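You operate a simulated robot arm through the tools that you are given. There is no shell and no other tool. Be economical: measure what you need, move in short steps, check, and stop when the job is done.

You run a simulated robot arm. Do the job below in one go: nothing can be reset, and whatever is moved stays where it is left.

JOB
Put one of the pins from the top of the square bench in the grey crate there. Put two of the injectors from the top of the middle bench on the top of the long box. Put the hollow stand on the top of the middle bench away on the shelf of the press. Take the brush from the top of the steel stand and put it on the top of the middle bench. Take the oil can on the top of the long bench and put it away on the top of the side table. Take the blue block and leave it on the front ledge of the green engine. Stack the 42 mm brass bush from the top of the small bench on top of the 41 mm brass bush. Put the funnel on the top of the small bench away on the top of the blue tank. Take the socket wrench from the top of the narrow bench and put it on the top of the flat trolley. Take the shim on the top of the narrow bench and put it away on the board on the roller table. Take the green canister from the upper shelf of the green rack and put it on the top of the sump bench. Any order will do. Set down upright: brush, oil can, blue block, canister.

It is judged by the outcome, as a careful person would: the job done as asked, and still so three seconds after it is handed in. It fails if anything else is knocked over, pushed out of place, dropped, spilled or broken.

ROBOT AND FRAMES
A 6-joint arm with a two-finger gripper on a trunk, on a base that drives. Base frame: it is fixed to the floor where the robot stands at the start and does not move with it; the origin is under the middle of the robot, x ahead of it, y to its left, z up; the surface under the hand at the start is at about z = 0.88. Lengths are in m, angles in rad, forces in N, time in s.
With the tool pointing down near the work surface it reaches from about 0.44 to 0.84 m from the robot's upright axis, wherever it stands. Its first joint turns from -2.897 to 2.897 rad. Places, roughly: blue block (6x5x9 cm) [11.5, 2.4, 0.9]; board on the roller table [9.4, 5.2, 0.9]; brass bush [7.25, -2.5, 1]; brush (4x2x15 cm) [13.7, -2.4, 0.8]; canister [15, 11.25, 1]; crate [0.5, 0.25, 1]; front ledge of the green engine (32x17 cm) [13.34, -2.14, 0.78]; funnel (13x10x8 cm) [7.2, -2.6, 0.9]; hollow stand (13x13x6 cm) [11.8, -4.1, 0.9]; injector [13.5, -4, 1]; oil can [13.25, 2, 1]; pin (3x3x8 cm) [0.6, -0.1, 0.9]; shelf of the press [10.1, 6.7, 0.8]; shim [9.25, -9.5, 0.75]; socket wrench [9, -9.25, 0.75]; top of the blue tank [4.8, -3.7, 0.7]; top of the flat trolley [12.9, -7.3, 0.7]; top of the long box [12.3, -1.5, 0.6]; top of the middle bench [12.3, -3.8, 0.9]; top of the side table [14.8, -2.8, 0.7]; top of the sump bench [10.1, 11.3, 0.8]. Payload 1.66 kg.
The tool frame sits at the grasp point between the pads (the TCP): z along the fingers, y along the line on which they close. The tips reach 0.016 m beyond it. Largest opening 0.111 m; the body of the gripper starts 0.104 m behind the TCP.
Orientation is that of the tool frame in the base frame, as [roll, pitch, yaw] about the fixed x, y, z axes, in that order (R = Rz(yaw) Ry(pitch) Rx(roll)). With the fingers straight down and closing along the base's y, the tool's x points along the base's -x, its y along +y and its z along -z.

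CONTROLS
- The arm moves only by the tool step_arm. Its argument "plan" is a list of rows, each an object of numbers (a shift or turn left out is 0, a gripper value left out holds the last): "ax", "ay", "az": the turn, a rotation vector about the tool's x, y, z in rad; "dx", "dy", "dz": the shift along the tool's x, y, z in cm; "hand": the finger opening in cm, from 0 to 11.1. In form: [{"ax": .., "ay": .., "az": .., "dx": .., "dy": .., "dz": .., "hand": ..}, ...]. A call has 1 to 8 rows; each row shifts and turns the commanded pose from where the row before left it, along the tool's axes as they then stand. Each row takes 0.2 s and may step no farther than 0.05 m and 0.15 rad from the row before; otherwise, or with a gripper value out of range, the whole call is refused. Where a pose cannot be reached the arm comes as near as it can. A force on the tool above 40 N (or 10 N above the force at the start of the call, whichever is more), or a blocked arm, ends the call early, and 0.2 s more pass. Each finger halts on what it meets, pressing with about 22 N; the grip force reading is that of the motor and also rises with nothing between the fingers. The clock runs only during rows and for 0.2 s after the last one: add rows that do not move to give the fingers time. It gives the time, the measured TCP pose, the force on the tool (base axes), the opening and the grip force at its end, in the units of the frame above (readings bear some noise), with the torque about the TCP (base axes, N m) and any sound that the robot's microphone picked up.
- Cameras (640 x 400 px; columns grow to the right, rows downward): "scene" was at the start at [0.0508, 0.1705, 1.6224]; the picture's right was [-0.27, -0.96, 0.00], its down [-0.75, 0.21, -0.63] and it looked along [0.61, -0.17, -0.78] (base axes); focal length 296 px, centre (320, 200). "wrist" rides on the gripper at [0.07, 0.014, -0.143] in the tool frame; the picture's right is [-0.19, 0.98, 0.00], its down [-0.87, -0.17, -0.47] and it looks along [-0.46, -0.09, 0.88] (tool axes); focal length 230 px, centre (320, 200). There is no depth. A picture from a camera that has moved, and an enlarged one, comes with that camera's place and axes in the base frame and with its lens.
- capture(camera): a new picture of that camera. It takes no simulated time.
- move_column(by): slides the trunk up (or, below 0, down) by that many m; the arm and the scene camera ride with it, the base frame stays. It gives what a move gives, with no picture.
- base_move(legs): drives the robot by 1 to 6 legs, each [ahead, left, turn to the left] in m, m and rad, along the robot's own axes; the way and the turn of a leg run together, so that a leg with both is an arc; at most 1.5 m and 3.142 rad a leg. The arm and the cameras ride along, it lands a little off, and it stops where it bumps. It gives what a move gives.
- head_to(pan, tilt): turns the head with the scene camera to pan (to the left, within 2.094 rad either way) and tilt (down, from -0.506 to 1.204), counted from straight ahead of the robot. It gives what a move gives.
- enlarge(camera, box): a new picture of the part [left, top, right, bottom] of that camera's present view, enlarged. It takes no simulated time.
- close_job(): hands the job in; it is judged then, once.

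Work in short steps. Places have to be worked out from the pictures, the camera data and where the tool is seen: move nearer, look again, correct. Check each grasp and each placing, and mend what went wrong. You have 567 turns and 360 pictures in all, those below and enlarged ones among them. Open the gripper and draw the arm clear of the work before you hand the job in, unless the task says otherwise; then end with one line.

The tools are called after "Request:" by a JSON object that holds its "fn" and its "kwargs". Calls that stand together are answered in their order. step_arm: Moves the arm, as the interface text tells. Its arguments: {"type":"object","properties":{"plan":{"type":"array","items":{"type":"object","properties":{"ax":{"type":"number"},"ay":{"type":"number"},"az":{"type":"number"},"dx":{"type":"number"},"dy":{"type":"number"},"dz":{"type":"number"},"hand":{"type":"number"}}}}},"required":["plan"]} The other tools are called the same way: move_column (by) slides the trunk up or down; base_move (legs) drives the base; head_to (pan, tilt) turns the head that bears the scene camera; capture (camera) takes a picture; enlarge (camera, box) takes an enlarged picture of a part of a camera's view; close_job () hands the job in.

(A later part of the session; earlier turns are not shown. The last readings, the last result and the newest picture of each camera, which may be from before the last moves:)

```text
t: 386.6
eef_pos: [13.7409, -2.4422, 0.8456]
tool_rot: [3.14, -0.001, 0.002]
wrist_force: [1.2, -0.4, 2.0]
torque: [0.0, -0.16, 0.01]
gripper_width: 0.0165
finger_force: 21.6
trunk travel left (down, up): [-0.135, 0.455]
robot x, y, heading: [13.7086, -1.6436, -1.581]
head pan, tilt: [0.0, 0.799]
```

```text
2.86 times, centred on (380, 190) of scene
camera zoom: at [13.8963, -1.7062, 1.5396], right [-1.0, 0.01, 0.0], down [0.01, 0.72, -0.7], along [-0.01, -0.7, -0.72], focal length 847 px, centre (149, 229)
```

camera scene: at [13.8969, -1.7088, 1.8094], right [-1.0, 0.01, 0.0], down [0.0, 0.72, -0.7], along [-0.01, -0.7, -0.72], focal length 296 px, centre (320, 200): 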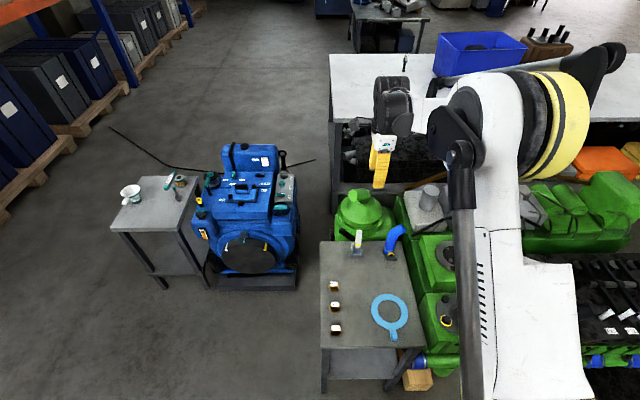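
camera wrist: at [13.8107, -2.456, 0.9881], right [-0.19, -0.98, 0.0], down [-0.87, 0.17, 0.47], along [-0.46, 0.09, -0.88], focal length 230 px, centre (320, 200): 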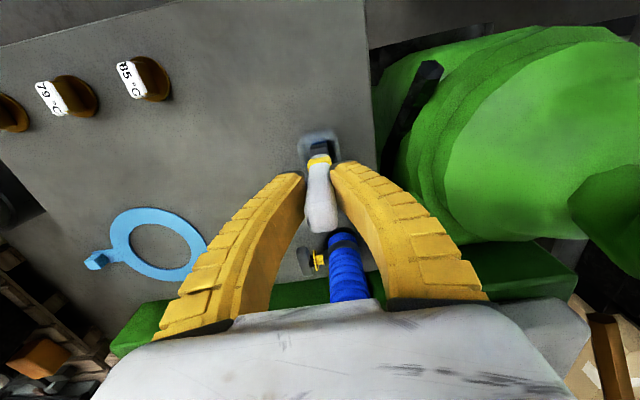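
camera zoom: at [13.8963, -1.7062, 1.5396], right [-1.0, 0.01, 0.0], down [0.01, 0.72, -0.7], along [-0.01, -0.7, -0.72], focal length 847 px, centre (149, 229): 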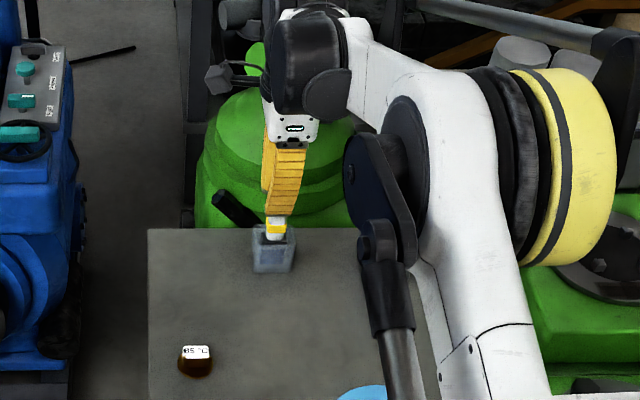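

Gripped. There seems to be a small glass around the bristles, so I lift slowly and see whether it stays behind.

Request:
{"fn": "step_arm", "kwargs": {"plan": [{"dz": -1}, {"dz": -2}, {"dz": -3}]}}

Request:
{"fn": "capture", "kwargs": {"camera": "wrist"}}

Request:
{"fn": "enlarge", "kwargs": {"camera": "scene", "box": [310, 120, 450, 260]}}

```text
t: 387.4
eef_pos: [13.741, -2.4444, 0.9048]
tool_rot: [3.141, 0.001, 0.0]
wrist_force: [-1.1, 0.9, -1.0]
torque: [0.04, 0.0, 0.04]
gripper_width: 0.016
finger_force: 22.2
trunk travel left (down, up): [-0.135, 0.455]
robot x, y, heading: [13.7112, -1.6442, -1.574]
head pan, tilt: [0.0, 0.799]
```

```text
218 pictures are left
camera wrist: at [13.8102, -2.4576, 1.0476], right [-0.19, -0.98, 0.0], down [-0.87, 0.17, 0.47], along [-0.46, 0.09, -0.88], focal length 230 px, centre (320, 200)
```

wrist: 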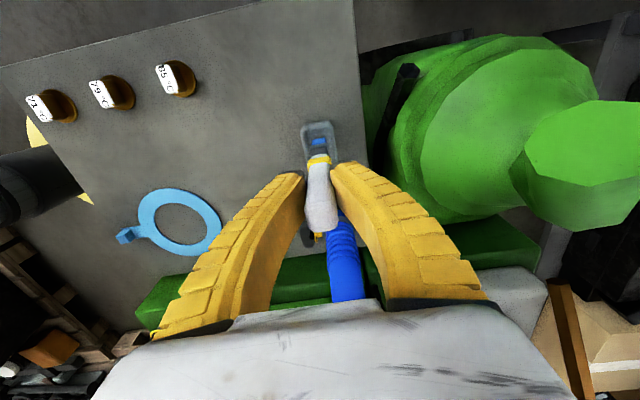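

```text
2.86 times, centred on (380, 190) of scene
camera zoom: at [13.8963, -1.7063, 1.5396], right [-1.0, 0.01, 0.0], down [0.01, 0.72, -0.7], along [-0.01, -0.7, -0.72], focal length 847 px, centre (149, 229)
```

zoom: 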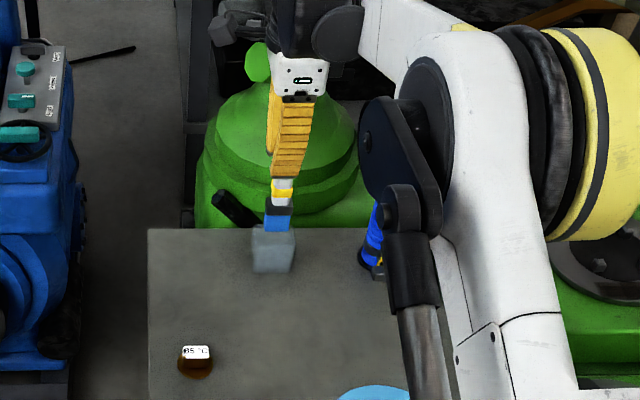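

The brush slides out of its cup and the cup stays put. I lift straight on until it is clear.

Request:
{"fn": "step_arm", "kwargs": {"plan": [{"dz": -3}, {"dz": -4}, {"dz": -4}, {"dz": -4}]}}

Request:
{"fn": "enlarge", "kwargs": {"camera": "scene", "box": [310, 60, 450, 260]}}

Request:
{"fn": "capture", "kwargs": {"camera": "wrist"}}

```text
t: 388.4
eef_pos: [13.7418, -2.4456, 1.0562]
tool_rot: [-3.141, 0.001, 0.002]
wrist_force: [0.7, -0.1, -0.8]
torque: [-0.04, 0.0, 0.0]
gripper_width: 0.0158
finger_force: 22.0
trunk travel left (down, up): [-0.135, 0.455]
robot x, y, heading: [13.7087, -1.6437, -1.577]
head pan, tilt: [0.0, 0.799]
```

```text
2.00 times, centred on (380, 160) of scene
camera zoom: at [13.8963, -1.7062, 1.5396], right [-1.0, 0.01, 0.0], down [0.01, 0.72, -0.7], along [-0.01, -0.7, -0.72], focal length 593 px, centre (200, 280)
```

zoom: 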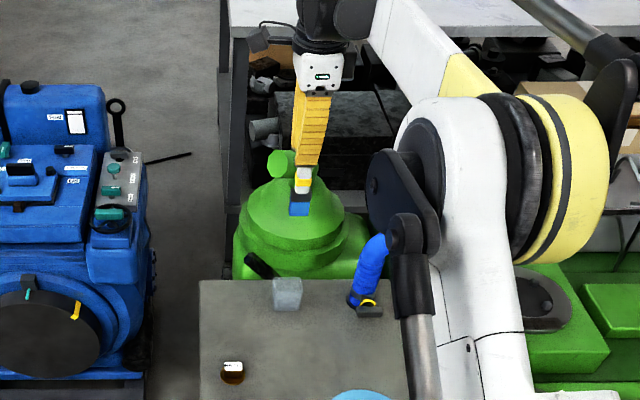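

```text
215 pictures are left
camera wrist: at [13.8118, -2.4584, 1.198], right [-0.19, -0.98, 0.0], down [-0.87, 0.17, 0.47], along [-0.46, 0.09, -0.88], focal length 230 px, centre (320, 200)
```

wrist: 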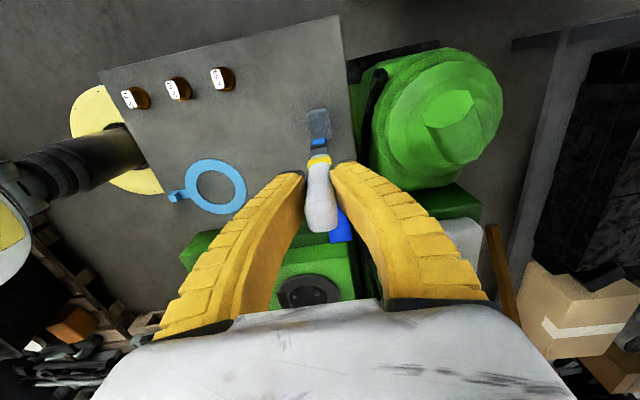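

The brush is clear. I retract and raise, then drive back round the aisle to the south side of the middle bench.

Request:
{"fn": "move_column", "kwargs": {"by": 0.35}}

Request:
{"fn": "step_arm", "kwargs": {"plan": [{"dy": -4.8}, {"dy": -4.8}, {"dy": -4.8}, {"dy": -4.8}, {"dy": -4.8}, {"dy": -4.8}]}}

Request:
{"fn": "base_move", "kwargs": {"legs": [[-0.3, 0, 0], [0, 1.5, 0], [0, 0.22, 0], [1.5, 0, 0], [1.5, 0, 0], [0.65, 0, 0]]}}

Request:
{"fn": "base_move", "kwargs": {"legs": [[0, -1.5, 0], [0, -0.55, 0], [0, 0, 3.141]]}}

Request:
{"fn": "head_to", "kwargs": {"pan": 0, "tilt": 0.65}}

Request:
{"fn": "capture", "kwargs": {"camera": "scene"}}

```text
t: 391.8
eef_pos: [13.7415, -2.4449, 1.4042]
tool_rot: [-3.142, -0.001, 0.002]
wrist_force: [-0.3, -0.8, -1.4]
torque: [0.01, -0.03, 0.0]
gripper_width: 0.0157
finger_force: 22.0
trunk travel left (down, up): [-0.485, 0.105]
robot x, y, heading: [13.7103, -1.6445, -1.574]
head pan, tilt: [0.0, 0.799]
```

```text
t: 393.2
eef_pos: [13.7386, -2.1545, 1.4038]
tool_rot: [3.14, 0.001, 0.001]
wrist_force: [0.2, 0.7, -1.6]
torque: [-0.07, -0.02, 0.0]
gripper_width: 0.0154
finger_force: 22.3
trunk travel left (down, up): [-0.485, 0.105]
robot x, y, heading: [13.7064, -1.6439, -1.577]
head pan, tilt: [0.0, 0.799]
```

```text
t: 420.8
eef_pos: [15.4222, -5.53, 1.4041]
tool_rot: [3.141, -0.001, 0.017]
wrist_force: [0.5, -0.1, -0.6]
torque: [0.0, 0.02, 0.02]
gripper_width: 0.015
finger_force: 22.2
trunk travel left (down, up): [-0.485, 0.105]
robot x, y, heading: [15.3872, -5.0202, -1.566]
head pan, tilt: [0.0, 0.799]
```

```text
t: 438.4
eef_pos: [13.2738, -4.5461, 1.405]
tool_rot: [-3.141, -0.001, -3.081]
wrist_force: [-0.1, 1.0, -1.5]
torque: [-0.02, -0.01, 0.01]
gripper_width: 0.0148
finger_force: 22.1
trunk travel left (down, up): [-0.485, 0.105]
robot x, y, heading: [13.3361, -5.0521, 1.624]
head pan, tilt: [0.0, 0.799]
```

```text
t: 439.1
eef_pos: [13.2745, -4.5443, 1.4047]
tool_rot: [-3.141, -0.001, -3.081]
wrist_force: [0.5, 0.1, -2.1]
torque: [-0.02, 0.05, 0.0]
gripper_width: 0.0149
finger_force: 21.9
trunk travel left (down, up): [-0.485, 0.105]
robot x, y, heading: [13.3314, -5.0521, 1.624]
head pan, tilt: [0.0, 0.649]
```

```text
214 pictures are left
camera scene: at [13.1379, -4.9972, 1.9021], right [1.0, 0.05, 0.0], down [0.03, -0.6, -0.8], along [-0.04, 0.8, -0.6], focal length 296 px, centre (320, 200)
```

scene: 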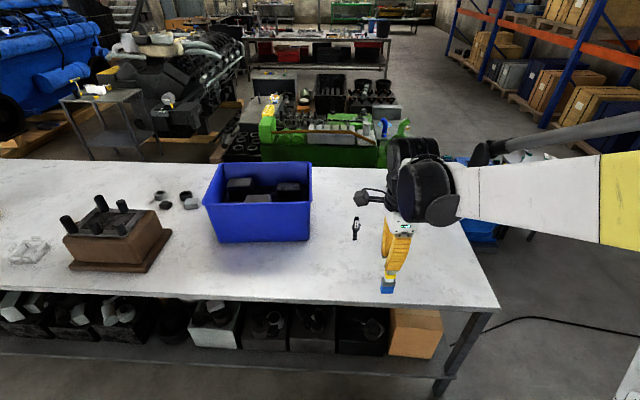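

I close in and bring the brush over a free spot near (13.52, −4.10).

Request:
{"fn": "base_move", "kwargs": {"legs": [[0.34, -0.03, -0.053]]}}

Request:
{"fn": "step_arm", "kwargs": {"plan": [{"dx": -4.5, "dy": 1.5}, {"dx": -4.5, "dy": 1.5}, {"dx": -4.5, "dy": 1.5}, {"dx": -4.5, "dy": 1.5}, {"dx": -3.5, "dy": 1.5}]}}

Request:
{"fn": "move_column", "kwargs": {"by": -0.3}}

Request:
{"fn": "capture", "kwargs": {"camera": "scene"}}

Request:
{"fn": "capture", "kwargs": {"camera": "wrist"}}

```text
t: 441.3
eef_pos: [13.3181, -4.2001, 1.4031]
tool_rot: [-3.141, -0.002, -3.126]
wrist_force: [0.0, 0.4, -0.5]
torque: [-0.01, 0.01, -0.01]
gripper_width: 0.0149
finger_force: 22.4
trunk travel left (down, up): [-0.485, 0.105]
robot x, y, heading: [13.3528, -4.7128, 1.576]
head pan, tilt: [0.0, 0.649]
```

```text
t: 442.5
eef_pos: [13.5362, -4.1221, 1.4047]
tool_rot: [3.141, -0.001, -3.128]
wrist_force: [0.1, -1.0, -0.9]
torque: [0.0, 0.01, 0.01]
gripper_width: 0.0148
finger_force: 21.8
trunk travel left (down, up): [-0.485, 0.105]
robot x, y, heading: [13.3551, -4.7064, 1.575]
head pan, tilt: [0.0, 0.649]
```

```text
t: 445.5
eef_pos: [13.5345, -4.1236, 1.1056]
tool_rot: [-3.141, 0.0, -3.128]
wrist_force: [0.6, 0.5, -1.6]
torque: [0.03, 0.03, -0.02]
gripper_width: 0.0146
finger_force: 22.4
trunk travel left (down, up): [-0.185, 0.405]
robot x, y, heading: [13.3547, -4.7125, 1.575]
head pan, tilt: [0.0, 0.649]
```

```text
213 pictures are left
camera scene: at [13.1615, -4.6451, 1.6023], right [1.0, 0.0, 0.0], down [0.0, -0.6, -0.8], along [0.0, 0.8, -0.6], focal length 296 px, centre (320, 200)
```

scene: 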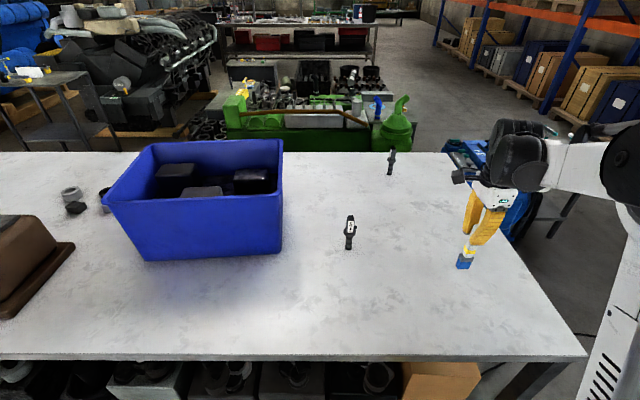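

```text
212 pictures are left
camera wrist: at [13.4643, -4.1108, 1.2474], right [0.18, 0.98, 0.0], down [0.87, -0.16, 0.47], along [0.47, -0.08, -0.88], focal length 230 px, centre (320, 200)
```

wrist: 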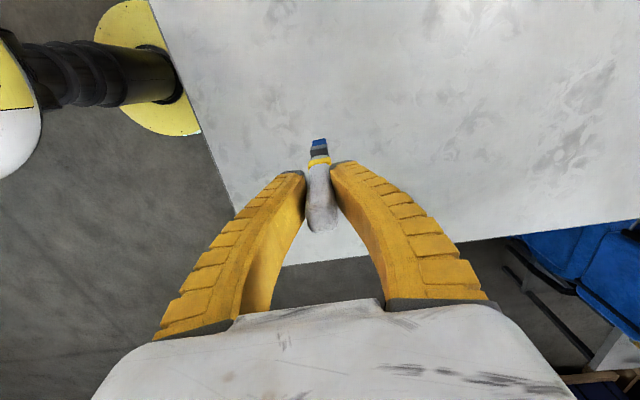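

I check that the brush hangs vertically before lowering it.

Request:
{"fn": "enlarge", "kwargs": {"camera": "scene", "box": [430, 170, 530, 280]}}

Request:
{"fn": "enlarge", "kwargs": {"camera": "wrist", "box": [270, 120, 370, 240]}}

```text
3.64 times, centred on (480, 225) of scene
camera zoom: at [13.1615, -4.6451, 1.6023], right [1.0, 0.0, 0.0], down [0.0, -0.6, -0.8], along [0.0, 0.8, -0.6], focal length 1078 px, centre (-262, 109)
```

zoom: 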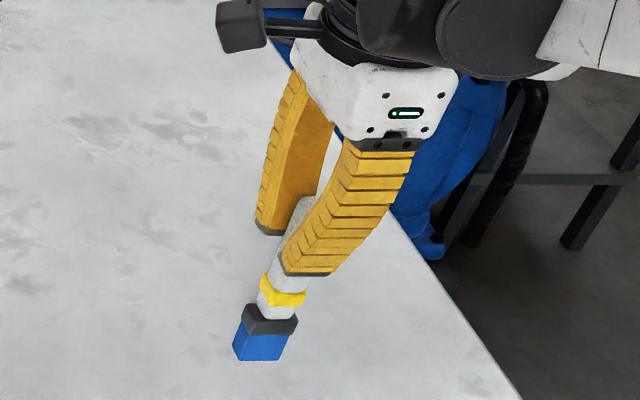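

```text
3.33 times, centred on (320, 180) of wrist
camera zoom: at [13.4643, -4.1108, 1.2474], right [0.18, 0.98, 0.0], down [0.87, -0.16, 0.47], along [0.47, -0.08, -0.88], focal length 767 px, centre (320, 267)
```

zoom: 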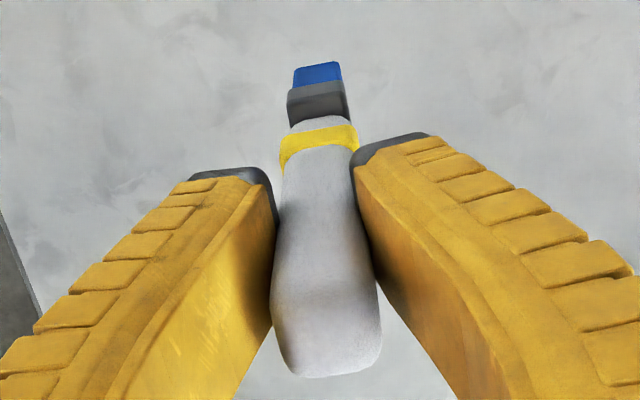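

The brush hangs vertical with a flat bristle block. I lower toward the bench, expecting contact at TCP ≈ 1.00.

Request:
{"fn": "step_arm", "kwargs": {"plan": [{"dz": 4}, {"dz": 3}, {"dz": 1}]}}

Request:
{"fn": "enlarge", "kwargs": {"camera": "scene", "box": [430, 190, 530, 300]}}

```text
t: 446.3
eef_pos: [13.533, -4.1226, 1.0237]
tool_rot: [3.141, 0.0, -3.127]
wrist_force: [0.2, 0.0, -0.4]
torque: [0.0, -0.01, 0.02]
gripper_width: 0.0148
finger_force: 22.1
trunk travel left (down, up): [-0.185, 0.405]
robot x, y, heading: [13.3513, -4.7135, 1.574]
head pan, tilt: [0.0, 0.649]
```

```text
3.64 times, centred on (480, 245) of scene
camera zoom: at [13.1616, -4.645, 1.6022], right [1.0, 0.0, 0.0], down [0.0, -0.6, -0.8], along [0.0, 0.8, -0.6], focal length 1078 px, centre (-262, 36)
```

zoom: 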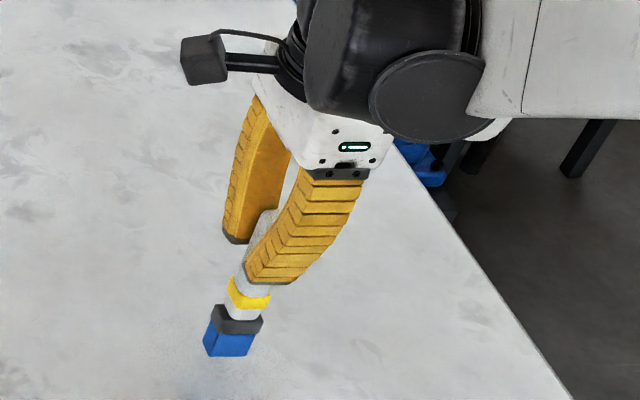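

Request:
{"fn": "step_arm", "kwargs": {"plan": [{"dz": 0.5}, {"dz": 0.5}]}}

Request:
{"fn": "step_arm", "kwargs": {"plan": [{"dz": 0.4}]}}

Request:
{"fn": "step_arm", "kwargs": {"plan": [{"dz": 0.3}]}}

```text
t: 446.9
eef_pos: [13.5341, -4.1219, 1.0146]
tool_rot: [-3.141, -0.001, -3.127]
wrist_force: [-0.3, 0.1, -1.3]
torque: [-0.01, 0.0, -0.02]
gripper_width: 0.0148
finger_force: 21.9
trunk travel left (down, up): [-0.185, 0.405]
robot x, y, heading: [13.3518, -4.7124, 1.573]
head pan, tilt: [0.0, 0.649]
```

```text
t: 447.3
eef_pos: [13.5326, -4.1236, 1.0112]
tool_rot: [-3.141, 0.0, -3.128]
wrist_force: [0.0, -0.3, -0.7]
torque: [0.01, 0.02, -0.01]
gripper_width: 0.0149
finger_force: 22.0
trunk travel left (down, up): [-0.185, 0.405]
robot x, y, heading: [13.355, -4.7122, 1.572]
head pan, tilt: [0.0, 0.649]
```

```text
t: 447.7
eef_pos: [13.532, -4.1223, 1.0079]
tool_rot: [3.141, -0.001, -3.126]
wrist_force: [0.2, 0.3, -0.9]
torque: [0.01, 0.02, -0.01]
gripper_width: 0.0147
finger_force: 22.2
trunk travel left (down, up): [-0.185, 0.405]
robot x, y, heading: [13.3591, -4.7106, 1.575]
head pan, tilt: [0.0, 0.649]
```

Request:
{"fn": "step_arm", "kwargs": {"plan": [{"dz": 0.3}]}}

Request:
{"fn": "step_arm", "kwargs": {"plan": [{"dz": 0.25}]}}

Request:
{"fn": "enlarge", "kwargs": {"camera": "scene", "box": [430, 190, 530, 300]}}

```text
t: 448.1
eef_pos: [13.5325, -4.1233, 1.0042]
tool_rot: [3.141, 0.0, -3.125]
wrist_force: [-0.6, -0.1, -0.9]
torque: [0.0, 0.0, -0.02]
gripper_width: 0.0148
finger_force: 21.8
trunk travel left (down, up): [-0.185, 0.405]
robot x, y, heading: [13.353, -4.7125, 1.575]
head pan, tilt: [0.0, 0.649]
```

```text
t: 448.5
eef_pos: [13.533, -4.1237, 1.002]
tool_rot: [3.14, -0.001, -3.127]
wrist_force: [1.2, 0.6, 4.0]
torque: [0.0, -0.02, 0.0]
gripper_width: 0.0163
finger_force: 22.2
trunk travel left (down, up): [-0.185, 0.405]
robot x, y, heading: [13.3589, -4.7153, 1.576]
head pan, tilt: [0.0, 0.649]
```

```text
3.64 times, centred on (480, 245) of scene
camera zoom: at [13.1614, -4.6456, 1.6023], right [1.0, 0.0, 0.0], down [0.0, -0.6, -0.8], along [0.0, 0.8, -0.6], focal length 1078 px, centre (-262, 36)
```

zoom: 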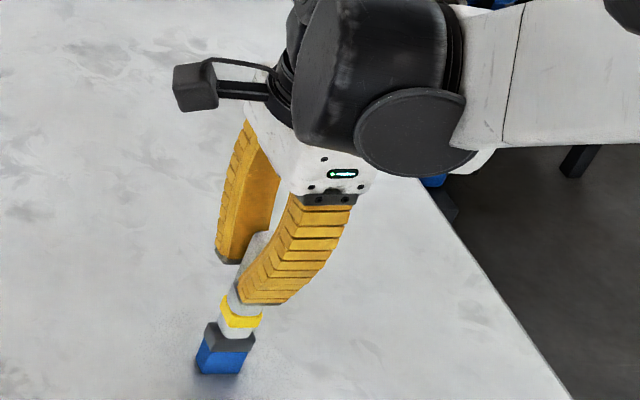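

Contact is made at 1.002. I open slowly and rise.

Request:
{"fn": "step_arm", "kwargs": {"plan": [{"hand": 2.5}, {"hand": 4}, {"hand": 6}, {"dz": -2}, {"dz": -4}, {"dz": -4}, {"dz": -4}]}}

Request:
{"fn": "capture", "kwargs": {"camera": "scene"}}

```text
t: 450.1
eef_pos: [13.5331, -4.1232, 1.1435]
tool_rot: [3.141, -0.001, -3.127]
wrist_force: [-1.2, 0.9, 0.4]
torque: [0.03, 0.03, 0.02]
gripper_width: 0.0619
finger_force: 1.7
trunk travel left (down, up): [-0.185, 0.405]
robot x, y, heading: [13.3542, -4.7115, 1.569]
head pan, tilt: [0.0, 0.649]
```

```text
207 pictures are left
camera scene: at [13.1614, -4.6456, 1.6022], right [1.0, 0.0, 0.0], down [0.0, -0.6, -0.8], along [0.0, 0.8, -0.6], focal length 296 px, centre (320, 200)
```

scene: 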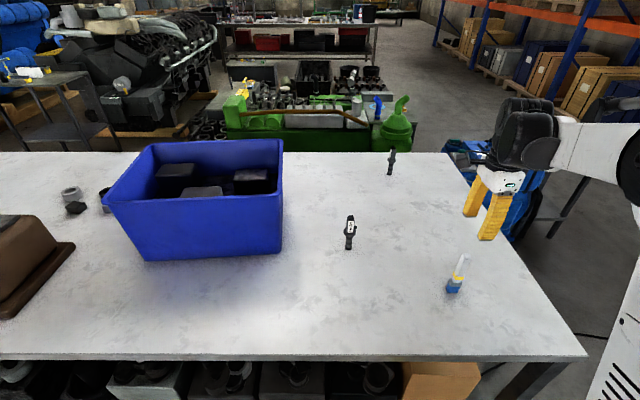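

The brush stands upright on the bench. Now the second injector at about (13.252, −3.96).

Request:
{"fn": "step_arm", "kwargs": {"plan": [{"dx": 4.0, "dy": 2.3}, {"dx": 4.0, "dy": 2.3}, {"dx": 4.0, "dy": 2.3}, {"dx": 4.0, "dy": 2.3}, {"dx": 4.0, "dy": 2.3}, {"dx": 4.0, "dy": 2.3}, {"dx": 4.1, "dy": 2.5}]}}

Request:
{"fn": "capture", "kwargs": {"camera": "wrist"}}

```text
t: 451.7
eef_pos: [13.2459, -3.963, 1.1422]
tool_rot: [-3.141, 0.003, -3.131]
wrist_force: [0.8, -0.5, -0.2]
torque: [0.0, -0.01, -0.02]
gripper_width: 0.0622
finger_force: 0.9
trunk travel left (down, up): [-0.185, 0.405]
robot x, y, heading: [13.3541, -4.7115, 1.575]
head pan, tilt: [0.0, 0.649]
```

```text
206 pictures are left
camera wrist: at [13.1768, -3.9506, 1.2848], right [0.18, 0.98, 0.0], down [0.87, -0.16, 0.47], along [0.47, -0.08, -0.88], focal length 230 px, centre (320, 200)
```

wrist: 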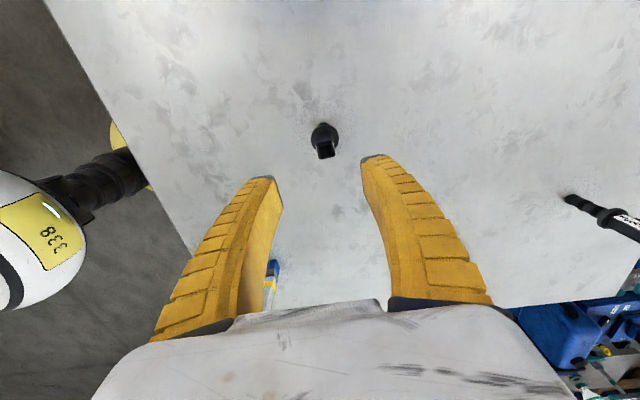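

The injector is at (13.257, −3.956). I correct, go down to the same grip height 0.98, and close.

Request:
{"fn": "step_arm", "kwargs": {"plan": [{"dx": -1.1, "dy": 0.7}, {"dz": 4.5}, {"dz": 4.5}, {"dz": 4.5}, {"dz": 2.7}]}}

Request:
{"fn": "capture", "kwargs": {"camera": "wrist"}}

```text
t: 452.9
eef_pos: [13.2605, -3.9555, 0.9792]
tool_rot: [-3.141, 0.001, -3.128]
wrist_force: [0.0, 0.1, 0.5]
torque: [-0.03, 0.01, -0.02]
gripper_width: 0.062
finger_force: 1.6
trunk travel left (down, up): [-0.185, 0.405]
robot x, y, heading: [13.356, -4.7112, 1.573]
head pan, tilt: [0.0, 0.649]
```

```text
205 pictures are left
camera wrist: at [13.1906, -3.9446, 1.1222], right [0.18, 0.98, 0.0], down [0.87, -0.16, 0.47], along [0.47, -0.08, -0.88], focal length 230 px, centre (320, 200)
```

wrist: 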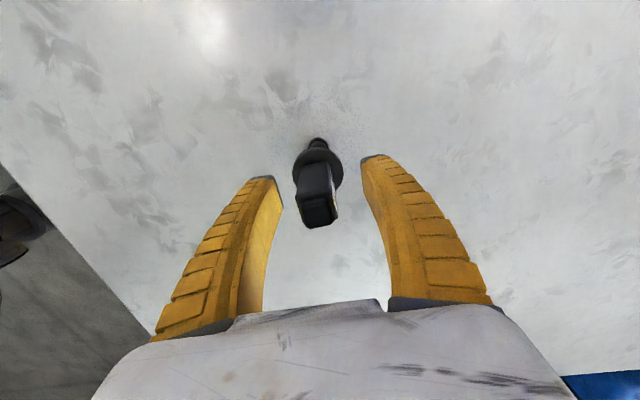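

Request:
{"fn": "step_arm", "kwargs": {"plan": [{"hand": 0}, {}, {}, {"dz": -1}, {"dz": -4}, {"dz": -4.5}, {"dz": -4.5}, {"dz": -3}]}}

Request:
{"fn": "capture", "kwargs": {"camera": "wrist"}}

```text
t: 454.7
eef_pos: [13.2617, -3.9575, 1.1482]
tool_rot: [3.14, 0.0, -3.128]
wrist_force: [-0.5, -0.1, -3.3]
torque: [0.02, -0.02, 0.0]
gripper_width: 0.017
finger_force: 21.8
trunk travel left (down, up): [-0.185, 0.405]
robot x, y, heading: [13.3541, -4.7122, 1.573]
head pan, tilt: [0.0, 0.649]
```

```text
204 pictures are left
camera wrist: at [13.1918, -3.9452, 1.2923], right [0.18, 0.98, 0.0], down [0.87, -0.16, 0.47], along [0.47, -0.08, -0.88], focal length 230 px, centre (320, 200)
```

wrist: 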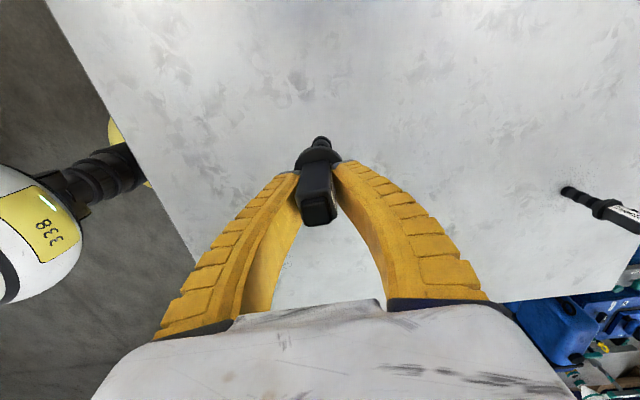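

Held. Same route to the long box.

Request:
{"fn": "step_arm", "kwargs": {"plan": [{"dy": -4.8}, {"dy": -4.8}, {"dy": -4.8}, {"dy": -4.8}, {"dy": -4.8}]}}

Request:
{"fn": "move_column", "kwargs": {"by": 0.35}}

Request:
{"fn": "base_move", "kwargs": {"legs": [[-0.3, 0, 0], [0, -1.5, 0], [0, -0.55, 0], [1.5, 0, 0], [1.5, 0, 0], [0.63, 0, 0]]}}

Request:
{"fn": "base_move", "kwargs": {"legs": [[0, 0, 1.57]]}}

```text
t: 455.9
eef_pos: [13.2653, -4.201, 1.1513]
tool_rot: [3.141, -0.001, -3.127]
wrist_force: [0.4, 0.7, -3.4]
torque: [0.03, 0.0, 0.01]
gripper_width: 0.017
finger_force: 21.8
trunk travel left (down, up): [-0.185, 0.405]
robot x, y, heading: [13.3557, -4.7118, 1.573]
head pan, tilt: [0.0, 0.649]
```

```text
t: 459.4
eef_pos: [13.2653, -4.1987, 1.5012]
tool_rot: [3.14, 0.001, -3.127]
wrist_force: [0.3, -0.2, -3.5]
torque: [0.01, 0.01, -0.02]
gripper_width: 0.017
finger_force: 21.9
trunk travel left (down, up): [-0.535, 0.055]
robot x, y, heading: [13.3514, -4.7131, 1.569]
head pan, tilt: [0.0, 0.649]
```

```text
t: 488.5
eef_pos: [15.4539, -0.8603, 1.5017]
tool_rot: [3.14, 0.0, 3.118]
wrist_force: [0.0, 1.1, -3.4]
torque: [-0.01, -0.03, -0.03]
gripper_width: 0.0167
finger_force: 21.2
trunk travel left (down, up): [-0.535, 0.055]
robot x, y, heading: [15.5218, -1.3759, 1.539]
head pan, tilt: [0.0, 0.649]
```

```text
t: 492.6
eef_pos: [15.0045, -1.4273, 1.5017]
tool_rot: [3.14, 0.0, -1.633]
wrist_force: [0.2, 0.2, -4.0]
torque: [0.0, 0.02, 0.02]
gripper_width: 0.0163
finger_force: 21.9
trunk travel left (down, up): [-0.535, 0.055]
robot x, y, heading: [15.5215, -1.3777, 3.068]
head pan, tilt: [0.0, 0.649]
```

Request:
{"fn": "base_move", "kwargs": {"legs": [[0, 0, 0.073], [1.5, 0, 0], [0.8, 0, 0]]}}

Request:
{"fn": "head_to", "kwargs": {"pan": 0.0, "tilt": 0.8}}

Request:
{"fn": "capture", "kwargs": {"camera": "scene"}}

```text
t: 504.4
eef_pos: [12.7033, -1.4685, 1.5018]
tool_rot: [-3.14, 0.001, -1.563]
wrist_force: [0.3, -0.1, -3.7]
torque: [0.02, 0.0, 0.01]
gripper_width: 0.0164
finger_force: 21.9
trunk travel left (down, up): [-0.535, 0.055]
robot x, y, heading: [13.2185, -1.3806, 3.137]
head pan, tilt: [0.0, 0.649]
```

```text
t: 505.1
eef_pos: [12.704, -1.4697, 1.5016]
tool_rot: [-3.142, 0.001, -1.564]
wrist_force: [-1.3, 1.5, -3.8]
torque: [0.04, 0.03, -0.01]
gripper_width: 0.0165
finger_force: 21.8
trunk travel left (down, up): [-0.535, 0.055]
robot x, y, heading: [13.2177, -1.3813, 3.14]
head pan, tilt: [0.0, 0.799]
```

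```text
203 pictures are left
camera scene: at [13.1542, -1.5723, 1.9396], right [0.0, 1.0, 0.0], down [0.72, 0.0, -0.7], along [-0.7, 0.0, -0.72], focal length 296 px, centre (320, 200)
```

scene: 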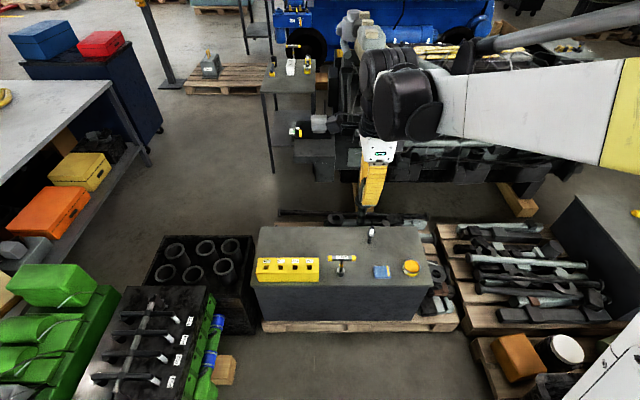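

Injector 1 still stands at the back of the box. I drive up and move over (12.18, −1.18).

Request:
{"fn": "base_move", "kwargs": {"legs": [[0.34, -0.1, 0]]}}

Request:
{"fn": "step_arm", "kwargs": {"plan": [{"dx": -3.2, "dy": 3.1}, {"dx": -3.2, "dy": 3.1}, {"dx": -3.2, "dy": 3.1}, {"dx": -3.2, "dy": 3.1}, {"dx": -3.2, "dy": 3.1}, {"dx": -3.0, "dy": 3.0}]}}

Request:
{"fn": "move_column", "kwargs": {"by": -0.4}}

Request:
{"fn": "capture", "kwargs": {"camera": "wrist"}}

Request:
{"fn": "capture", "kwargs": {"camera": "scene"}}

```text
t: 507.4
eef_pos: [12.3648, -1.3704, 1.5009]
tool_rot: [3.14, -0.001, -1.56]
wrist_force: [-0.5, -1.0, -3.1]
torque: [0.05, 0.01, -0.02]
gripper_width: 0.0165
finger_force: 22.1
trunk travel left (down, up): [-0.535, 0.055]
robot x, y, heading: [12.8783, -1.2878, -3.14]
head pan, tilt: [0.0, 0.799]
```

```text
t: 508.8
eef_pos: [12.176, -1.1806, 1.4994]
tool_rot: [-3.138, 0.002, -1.561]
wrist_force: [-0.4, 0.2, -3.9]
torque: [-0.02, -0.05, 0.0]
gripper_width: 0.0163
finger_force: 21.8
trunk travel left (down, up): [-0.535, 0.055]
robot x, y, heading: [12.88, -1.2785, -3.142]
head pan, tilt: [0.0, 0.799]
```

```text
t: 512.7
eef_pos: [12.1793, -1.1825, 1.1005]
tool_rot: [-3.141, 0.0, -1.561]
wrist_force: [-0.4, 0.4, -3.4]
torque: [0.0, -0.02, 0.02]
gripper_width: 0.0165
finger_force: 22.2
trunk travel left (down, up): [-0.135, 0.455]
robot x, y, heading: [12.8791, -1.2821, -3.136]
head pan, tilt: [0.0, 0.799]
```

```text
202 pictures are left
camera wrist: at [12.166, -1.2533, 1.2433], right [-0.98, 0.18, 0.0], down [0.16, 0.87, 0.47], along [0.09, 0.46, -0.88], focal length 230 px, centre (320, 200)
```

wrist: 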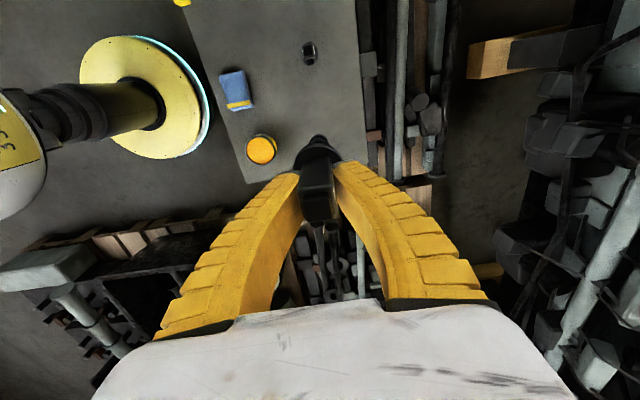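

```text
201 pictures are left
camera scene: at [12.8157, -1.4728, 1.5397], right [0.0, 1.0, 0.0], down [0.72, 0.0, -0.7], along [-0.7, 0.0, -0.72], focal length 296 px, centre (320, 200)
```

scene: 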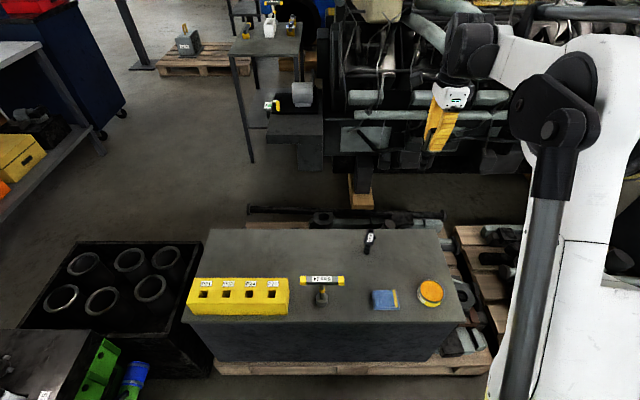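

Clear below. I lower to just above the expected contact (TCP 0.70).

Request:
{"fn": "move_column", "kwargs": {"by": -0.1}}

Request:
{"fn": "step_arm", "kwargs": {"plan": [{"dz": 4.8}, {"dz": 4.8}, {"dz": 4.8}, {"dz": 4.8}, {"dz": 4.8}, {"dz": 4.0}]}}

Request:
{"fn": "step_arm", "kwargs": {"plan": [{"dz": 0.6}]}}

```text
t: 514.0
eef_pos: [12.1786, -1.1835, 1.0003]
tool_rot: [3.141, -0.001, -1.56]
wrist_force: [0.5, -0.2, -3.9]
torque: [0.0, 0.01, 0.0]
gripper_width: 0.0162
finger_force: 21.9
trunk travel left (down, up): [-0.035, 0.555]
robot x, y, heading: [12.8776, -1.2846, -3.139]
head pan, tilt: [0.0, 0.799]
```

```text
t: 515.4
eef_pos: [12.1775, -1.1819, 0.7191]
tool_rot: [3.141, 0.0, -1.561]
wrist_force: [0.3, 0.1, -3.1]
torque: [0.06, 0.03, 0.0]
gripper_width: 0.0163
finger_force: 22.5
trunk travel left (down, up): [-0.035, 0.555]
robot x, y, heading: [12.8806, -1.2835, -3.141]
head pan, tilt: [0.0, 0.799]
```

```text
t: 515.8
eef_pos: [12.1787, -1.1829, 0.7129]
tool_rot: [-3.141, -0.001, -1.559]
wrist_force: [0.0, 0.0, -3.1]
torque: [0.03, 0.04, 0.01]
gripper_width: 0.0166
finger_force: 21.8
trunk travel left (down, up): [-0.035, 0.555]
robot x, y, heading: [12.8789, -1.2843, -3.139]
head pan, tilt: [0.0, 0.799]
```

Request:
{"fn": "step_arm", "kwargs": {"plan": [{"dz": 0.5}]}}

Request:
{"fn": "step_arm", "kwargs": {"plan": [{"dz": 0.4}]}}

```text
t: 516.2
eef_pos: [12.1774, -1.1822, 0.7096]
tool_rot: [3.141, -0.001, -1.561]
wrist_force: [0.0, 0.7, -3.5]
torque: [0.02, -0.02, -0.01]
gripper_width: 0.0161
finger_force: 22.1
trunk travel left (down, up): [-0.035, 0.555]
robot x, y, heading: [12.877, -1.2821, -3.141]
head pan, tilt: [0.0, 0.799]
```

```text
t: 516.6
eef_pos: [12.1784, -1.1822, 0.7059]
tool_rot: [-3.14, -0.001, -1.562]
wrist_force: [0.2, -1.0, -3.5]
torque: [0.0, -0.03, 0.02]
gripper_width: 0.0164
finger_force: 22.0
trunk travel left (down, up): [-0.035, 0.555]
robot x, y, heading: [12.8771, -1.286, -3.139]
head pan, tilt: [0.0, 0.799]
```

Request:
{"fn": "step_arm", "kwargs": {"plan": [{"dz": 0.4}]}}

Request:
{"fn": "step_arm", "kwargs": {"plan": [{"dz": 0.3}]}}

```text
t: 517.0
eef_pos: [12.1788, -1.1839, 0.702]
tool_rot: [-3.141, 0.0, -1.56]
wrist_force: [-0.9, 1.3, 5.4]
torque: [0.09, -0.01, 0.03]
gripper_width: 0.0192
finger_force: 21.8
trunk travel left (down, up): [-0.035, 0.555]
robot x, y, heading: [12.8768, -1.2839, -3.14]
head pan, tilt: [0.0, 0.799]
```

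```text
t: 517.4
eef_pos: [12.1777, -1.1824, 0.7]
tool_rot: [3.138, 0.001, -1.562]
wrist_force: [-0.9, 0.8, 12.7]
torque: [0.08, 0.0, 0.02]
gripper_width: 0.0231
finger_force: 22.0
trunk travel left (down, up): [-0.035, 0.555]
robot x, y, heading: [12.8778, -1.2825, -3.14]
head pan, tilt: [0.0, 0.799]
```

Contact. I ease up, open and rise, then check both injectors.

Request:
{"fn": "step_arm", "kwargs": {"plan": [{"dz": -0.25}, {"hand": 3}, {"hand": 6}, {"dz": -2}, {"dz": -4}, {"dz": -4}, {"dz": -4}]}}

Request:
{"fn": "enlarge", "kwargs": {"camera": "scene", "box": [300, 150, 480, 330]}}

```text
t: 519.0
eef_pos: [12.1788, -1.183, 0.8427]
tool_rot: [3.141, -0.001, -1.561]
wrist_force: [0.1, 0.3, -0.2]
torque: [0.03, 0.03, 0.0]
gripper_width: 0.0618
finger_force: 1.2
trunk travel left (down, up): [-0.035, 0.555]
robot x, y, heading: [12.8783, -1.2845, -3.14]
head pan, tilt: [0.0, 0.799]
```

```text
2.22 times, centred on (390, 240) of scene
camera zoom: at [12.8161, -1.4729, 1.4396], right [0.0, 1.0, 0.0], down [0.72, 0.0, -0.7], along [-0.7, 0.0, -0.72], focal length 659 px, centre (164, 111)
```

zoom: 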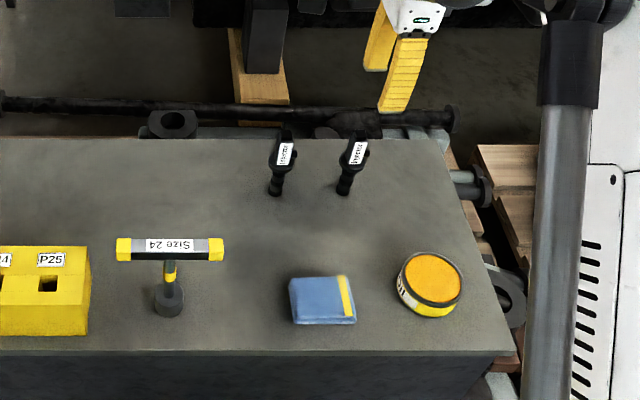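

Both injectors stand on the long box. Next are the oil can and blue block on the benches to the north: I retract, raise, back out to the aisle and look north.

Request:
{"fn": "step_arm", "kwargs": {"plan": [{"dy": -4.7}, {"dy": -4.7}, {"dy": -4.7}, {"dy": -4.7}, {"dx": 4.5}, {"dx": 4.5}]}}

Request:
{"fn": "move_column", "kwargs": {"by": 0.4}}

Request:
{"fn": "base_move", "kwargs": {"legs": [[-1.5, 0, 0], [-0.7, 0, 0], [0, 0, -1.57]]}}

Request:
{"fn": "head_to", "kwargs": {"pan": 0.3, "tilt": 0.4}}

Request:
{"fn": "capture", "kwargs": {"camera": "scene"}}

```text
t: 520.4
eef_pos: [12.3682, -1.2701, 0.8413]
tool_rot: [-3.141, 0.003, -1.56]
wrist_force: [-0.6, -0.4, 0.0]
torque: [0.02, -0.01, 0.03]
gripper_width: 0.0621
finger_force: 1.1
trunk travel left (down, up): [-0.035, 0.555]
robot x, y, heading: [12.8823, -1.2836, -3.138]
head pan, tilt: [0.0, 0.799]
```

```text
t: 524.2
eef_pos: [12.3675, -1.2702, 1.242]
tool_rot: [-3.141, 0.0, -1.56]
wrist_force: [0.0, -0.1, -0.6]
torque: [0.02, -0.01, 0.05]
gripper_width: 0.0621
finger_force: 1.3
trunk travel left (down, up): [-0.435, 0.155]
robot x, y, heading: [12.8791, -1.2815, -3.139]
head pan, tilt: [0.0, 0.799]
```

```text
t: 538.9
eef_pos: [15.0735, -0.7387, 1.2416]
tool_rot: [3.141, 0.0, -3.13]
wrist_force: [0.3, -0.2, 0.2]
torque: [0.01, -0.02, 0.01]
gripper_width: 0.062
finger_force: 1.0
trunk travel left (down, up): [-0.435, 0.155]
robot x, y, heading: [15.0566, -1.2508, 1.573]
head pan, tilt: [0.0, 0.799]
```

```text
t: 539.8
eef_pos: [15.0732, -0.7383, 1.2406]
tool_rot: [3.141, 0.001, -3.129]
wrist_force: [0.0, 0.4, 0.0]
torque: [-0.01, 0.01, -0.01]
gripper_width: 0.062
finger_force: 1.2
trunk travel left (down, up): [-0.435, 0.155]
robot x, y, heading: [15.0614, -1.2494, 1.577]
head pan, tilt: [0.3, 0.4]
```

```text
199 pictures are left
camera scene: at [14.8408, -1.1804, 1.8746], right [0.95, 0.3, 0.0], down [0.12, -0.37, -0.92], along [-0.28, 0.88, -0.39], focal length 296 px, centre (320, 200)
```

scene: 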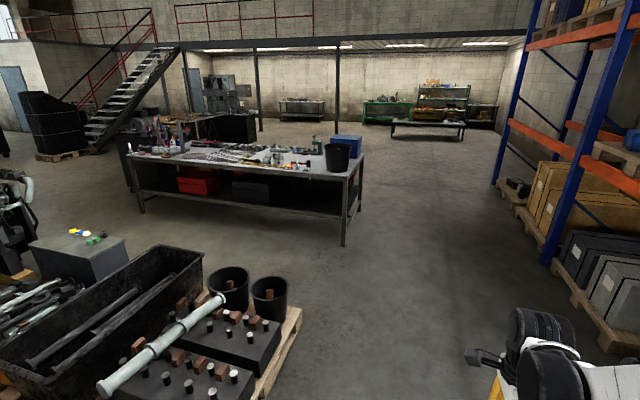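

The long bench's near edge is at y ≈ 1.82, x 11–14.2. I zoom in to find the oil can and the blue block.

Request:
{"fn": "enlarge", "kwargs": {"camera": "scene", "box": [120, 110, 370, 250]}}

```text
2.56 times, centred on (245, 180) of scene
camera zoom: at [14.8408, -1.1804, 1.8746], right [0.95, 0.3, 0.0], down [0.12, -0.37, -0.92], along [-0.28, 0.88, -0.39], focal length 759 px, centre (512, 251)
```

zoom: 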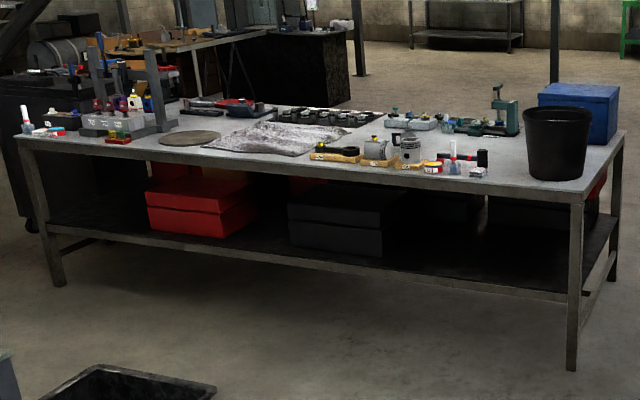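

I drive north along the aisle and then west in front of the long bench.

Request:
{"fn": "base_move", "kwargs": {"legs": [[1.5, 0, 0], [1.08, 0, 0], [0, 1.5, 0], [0, 0.25, 0]]}}

Request:
{"fn": "head_to", "kwargs": {"pan": 0.1, "tilt": 0.7}}

Request:
{"fn": "capture", "kwargs": {"camera": "scene"}}

```text
t: 560.8
eef_pos: [13.2926, 1.8275, 1.2414]
tool_rot: [3.14, 0.0, 3.137]
wrist_force: [-0.5, -0.1, 1.0]
torque: [0.04, -0.07, 0.01]
gripper_width: 0.0619
finger_force: 1.3
trunk travel left (down, up): [-0.435, 0.155]
robot x, y, heading: [13.2673, 1.3159, 1.558]
head pan, tilt: [0.3, 0.4]
```

```text
t: 561.6
eef_pos: [13.2937, 1.8269, 1.2421]
tool_rot: [-3.141, 0.0, 3.138]
wrist_force: [-0.8, 0.3, -0.7]
torque: [0.0, 0.0, 0.0]
gripper_width: 0.0618
finger_force: 1.1
trunk travel left (down, up): [-0.435, 0.155]
robot x, y, heading: [13.2732, 1.3176, 1.553]
head pan, tilt: [0.099, 0.7]
```

```text
197 pictures are left
camera scene: at [13.0724, 1.3845, 1.8479], right [1.0, 0.09, 0.0], down [0.06, -0.64, -0.77], along [-0.07, 0.76, -0.64], focal length 296 px, centre (320, 200)
```

scene: 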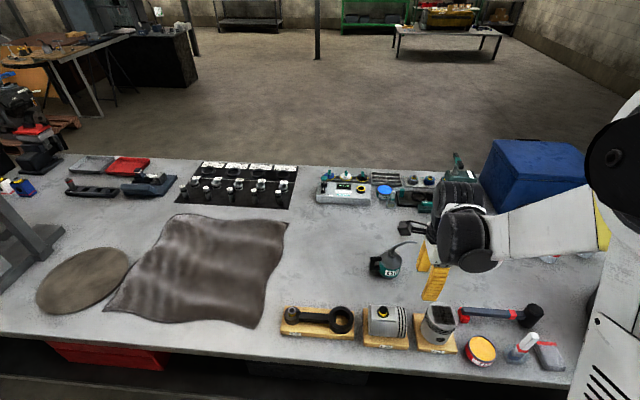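

Request:
{"fn": "enlarge", "kwargs": {"camera": "scene", "box": [350, 225, 470, 305]}}

Request:
{"fn": "enlarge", "kwargs": {"camera": "scene", "box": [0, 150, 200, 270]}}

```text
5.00 times, centred on (410, 265) of scene
camera zoom: at [13.0724, 1.3845, 1.8479], right [1.0, 0.09, 0.0], down [0.06, -0.64, -0.77], along [-0.07, 0.76, -0.64], focal length 1482 px, centre (-130, -125)
```

zoom: 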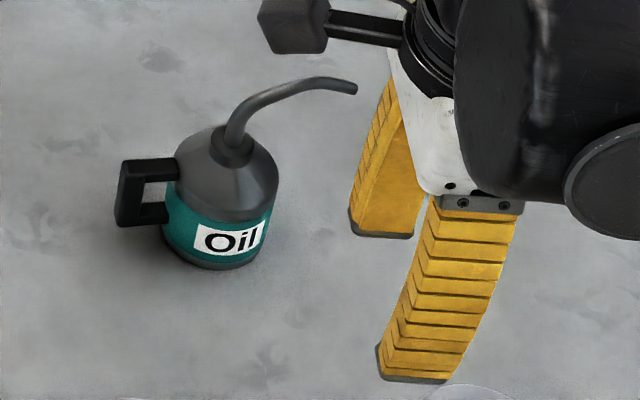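

```text
3.20 times, centred on (100, 210) of scene
camera zoom: at [13.0724, 1.3845, 1.8479], right [1.0, 0.09, 0.0], down [0.06, -0.64, -0.77], along [-0.07, 0.76, -0.64], focal length 948 px, centre (1024, 168)
```

zoom: 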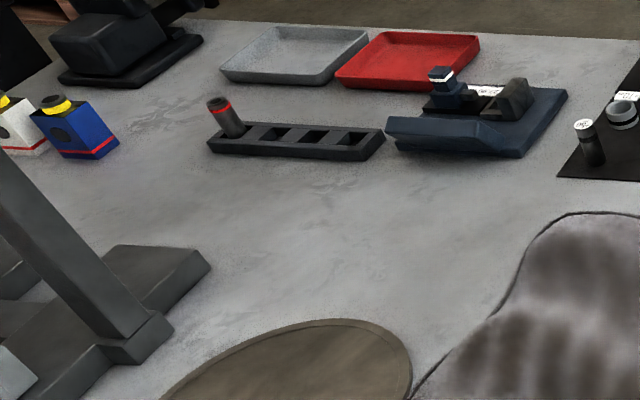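

The oil can is the green‑banded can at about (13.277, 2.125), handle toward −x and spout rising toward +x. To keep the palm clear of the spout I'll grip the body across y with the tool tilted 0.5 rad toward the handle side. First I move closer and tilt.

Request:
{"fn": "base_move", "kwargs": {"legs": [[0.12, 0, 0.018]]}}

Request:
{"fn": "step_arm", "kwargs": {"plan": [{"ay": -0.125, "hand": 11}, {"ay": -0.125}, {"ay": -0.125}, {"ay": -0.125}]}}

Request:
{"fn": "capture", "kwargs": {"camera": "wrist"}}

Request:
{"fn": "capture", "kwargs": {"camera": "scene"}}

```text
t: 562.8
eef_pos: [13.2828, 1.9473, 1.2406]
tool_rot: [-3.14, 0.0, -3.127]
wrist_force: [-0.4, 0.3, -0.6]
torque: [-0.07, 0.04, 0.02]
gripper_width: 0.0619
finger_force: 1.4
trunk travel left (down, up): [-0.435, 0.155]
robot x, y, heading: [13.2702, 1.4393, 1.58]
head pan, tilt: [0.099, 0.7]
```

```text
t: 563.8
eef_pos: [13.2825, 1.9483, 1.2415]
tool_rot: [3.141, 0.502, -3.127]
wrist_force: [-0.2, 0.4, -0.7]
torque: [-0.02, -0.01, -0.04]
gripper_width: 0.1102
finger_force: 0.1
trunk travel left (down, up): [-0.435, 0.155]
robot x, y, heading: [13.2737, 1.4353, 1.575]
head pan, tilt: [0.099, 0.7]
```

```text
194 pictures are left
camera wrist: at [13.153, 1.9598, 1.3327], right [0.15, 0.98, 0.09], down [0.53, -0.16, 0.83], along [0.83, -0.08, -0.55], focal length 230 px, centre (320, 200)
```

wrist: 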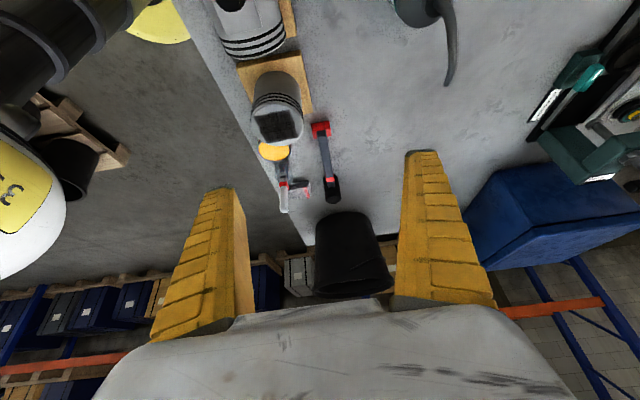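

```text
193 pictures are left
camera scene: at [13.0704, 1.5012, 1.8477], right [0.99, 0.11, 0.0], down [0.07, -0.64, -0.76], along [-0.08, 0.76, -0.64], focal length 296 px, centre (320, 200)
```

scene: 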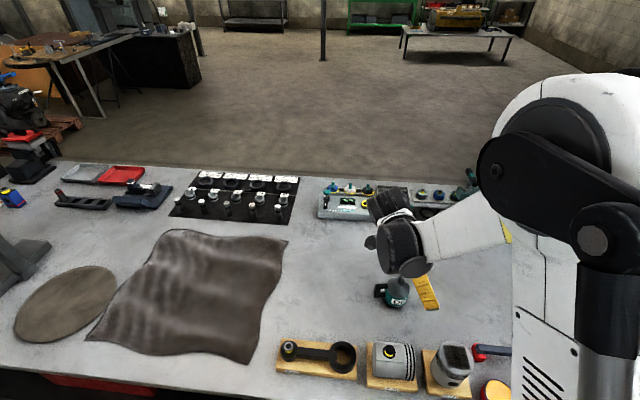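

Request:
{"fn": "enlarge", "kwargs": {"camera": "scene", "box": [360, 260, 440, 320]}}

```text
6.67 times, centred on (400, 290) of scene
camera zoom: at [13.0704, 1.5012, 1.8477], right [0.99, 0.11, 0.0], down [0.07, -0.64, -0.76], along [-0.08, 0.76, -0.64], focal length 1976 px, centre (-213, -400)
```

zoom: 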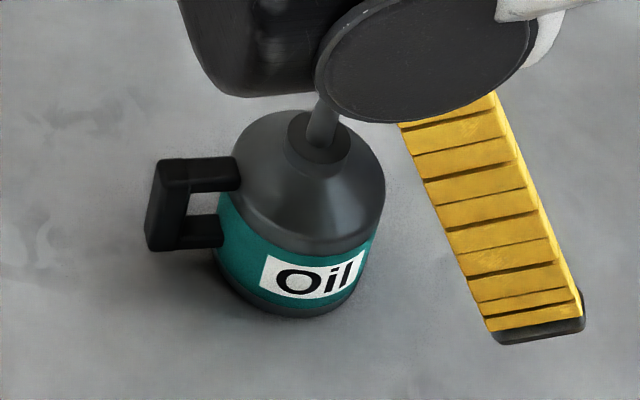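

The can's axis is at (13.283, 2.122), Ø 8 cm. I move the tilted tool behind and above the handle side, then lower the trunk.

Request:
{"fn": "step_arm", "kwargs": {"plan": [{"dx": 1.2, "dy": 4.35, "dz": -0.66}, {"dx": 1.2, "dy": 4.35, "dz": -0.66}, {"dx": 1.2, "dy": 4.35, "dz": -0.66}, {"dx": 1.2, "dy": 4.35, "dz": -0.66}]}}

Request:
{"fn": "move_column", "kwargs": {"by": -0.2}}

Request:
{"fn": "capture", "kwargs": {"camera": "wrist"}}

Request:
{"fn": "enlarge", "kwargs": {"camera": "scene", "box": [340, 200, 460, 300]}}

```text
t: 564.8
eef_pos: [13.2265, 2.1224, 1.2415]
tool_rot: [-3.141, 0.501, -3.127]
wrist_force: [0.7, 0.0, -0.6]
torque: [-0.06, -0.01, -0.01]
gripper_width: 0.1099
finger_force: 0.0
trunk travel left (down, up): [-0.435, 0.155]
robot x, y, heading: [13.2726, 1.4346, 1.575]
head pan, tilt: [0.099, 0.7]
```

```text
t: 567.0
eef_pos: [13.227, 2.1198, 1.0416]
tool_rot: [-3.141, 0.5, -3.125]
wrist_force: [-0.4, 0.1, -0.6]
torque: [-0.01, 0.0, 0.03]
gripper_width: 0.1101
finger_force: 0.1
trunk travel left (down, up): [-0.235, 0.355]
robot x, y, heading: [13.2714, 1.4328, 1.574]
head pan, tilt: [0.099, 0.7]
```

```text
191 pictures are left
camera wrist: at [13.097, 2.1316, 1.1336], right [0.15, 0.98, 0.09], down [0.54, -0.16, 0.83], along [0.83, -0.08, -0.55], focal length 230 px, centre (320, 200)
```

wrist: 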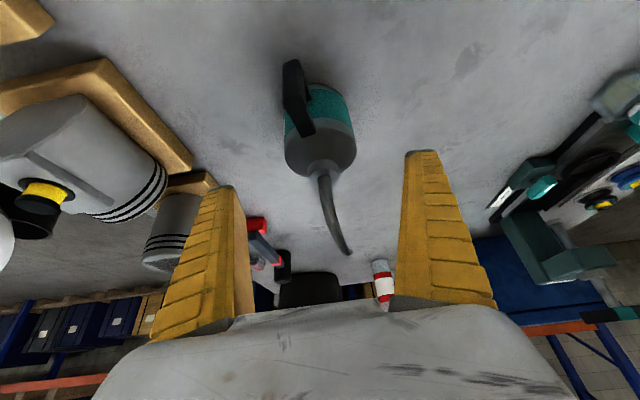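

```text
4.00 times, centred on (400, 250) of scene
camera zoom: at [13.0714, 1.5001, 1.648], right [0.99, 0.11, 0.0], down [0.07, -0.64, -0.77], along [-0.08, 0.76, -0.64], focal length 1186 px, centre (0, 0)
```

zoom: 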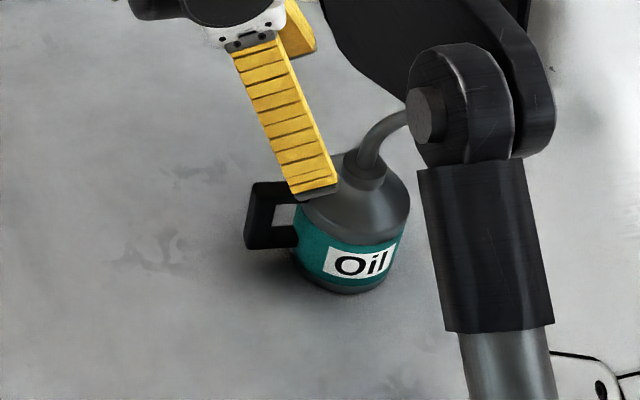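

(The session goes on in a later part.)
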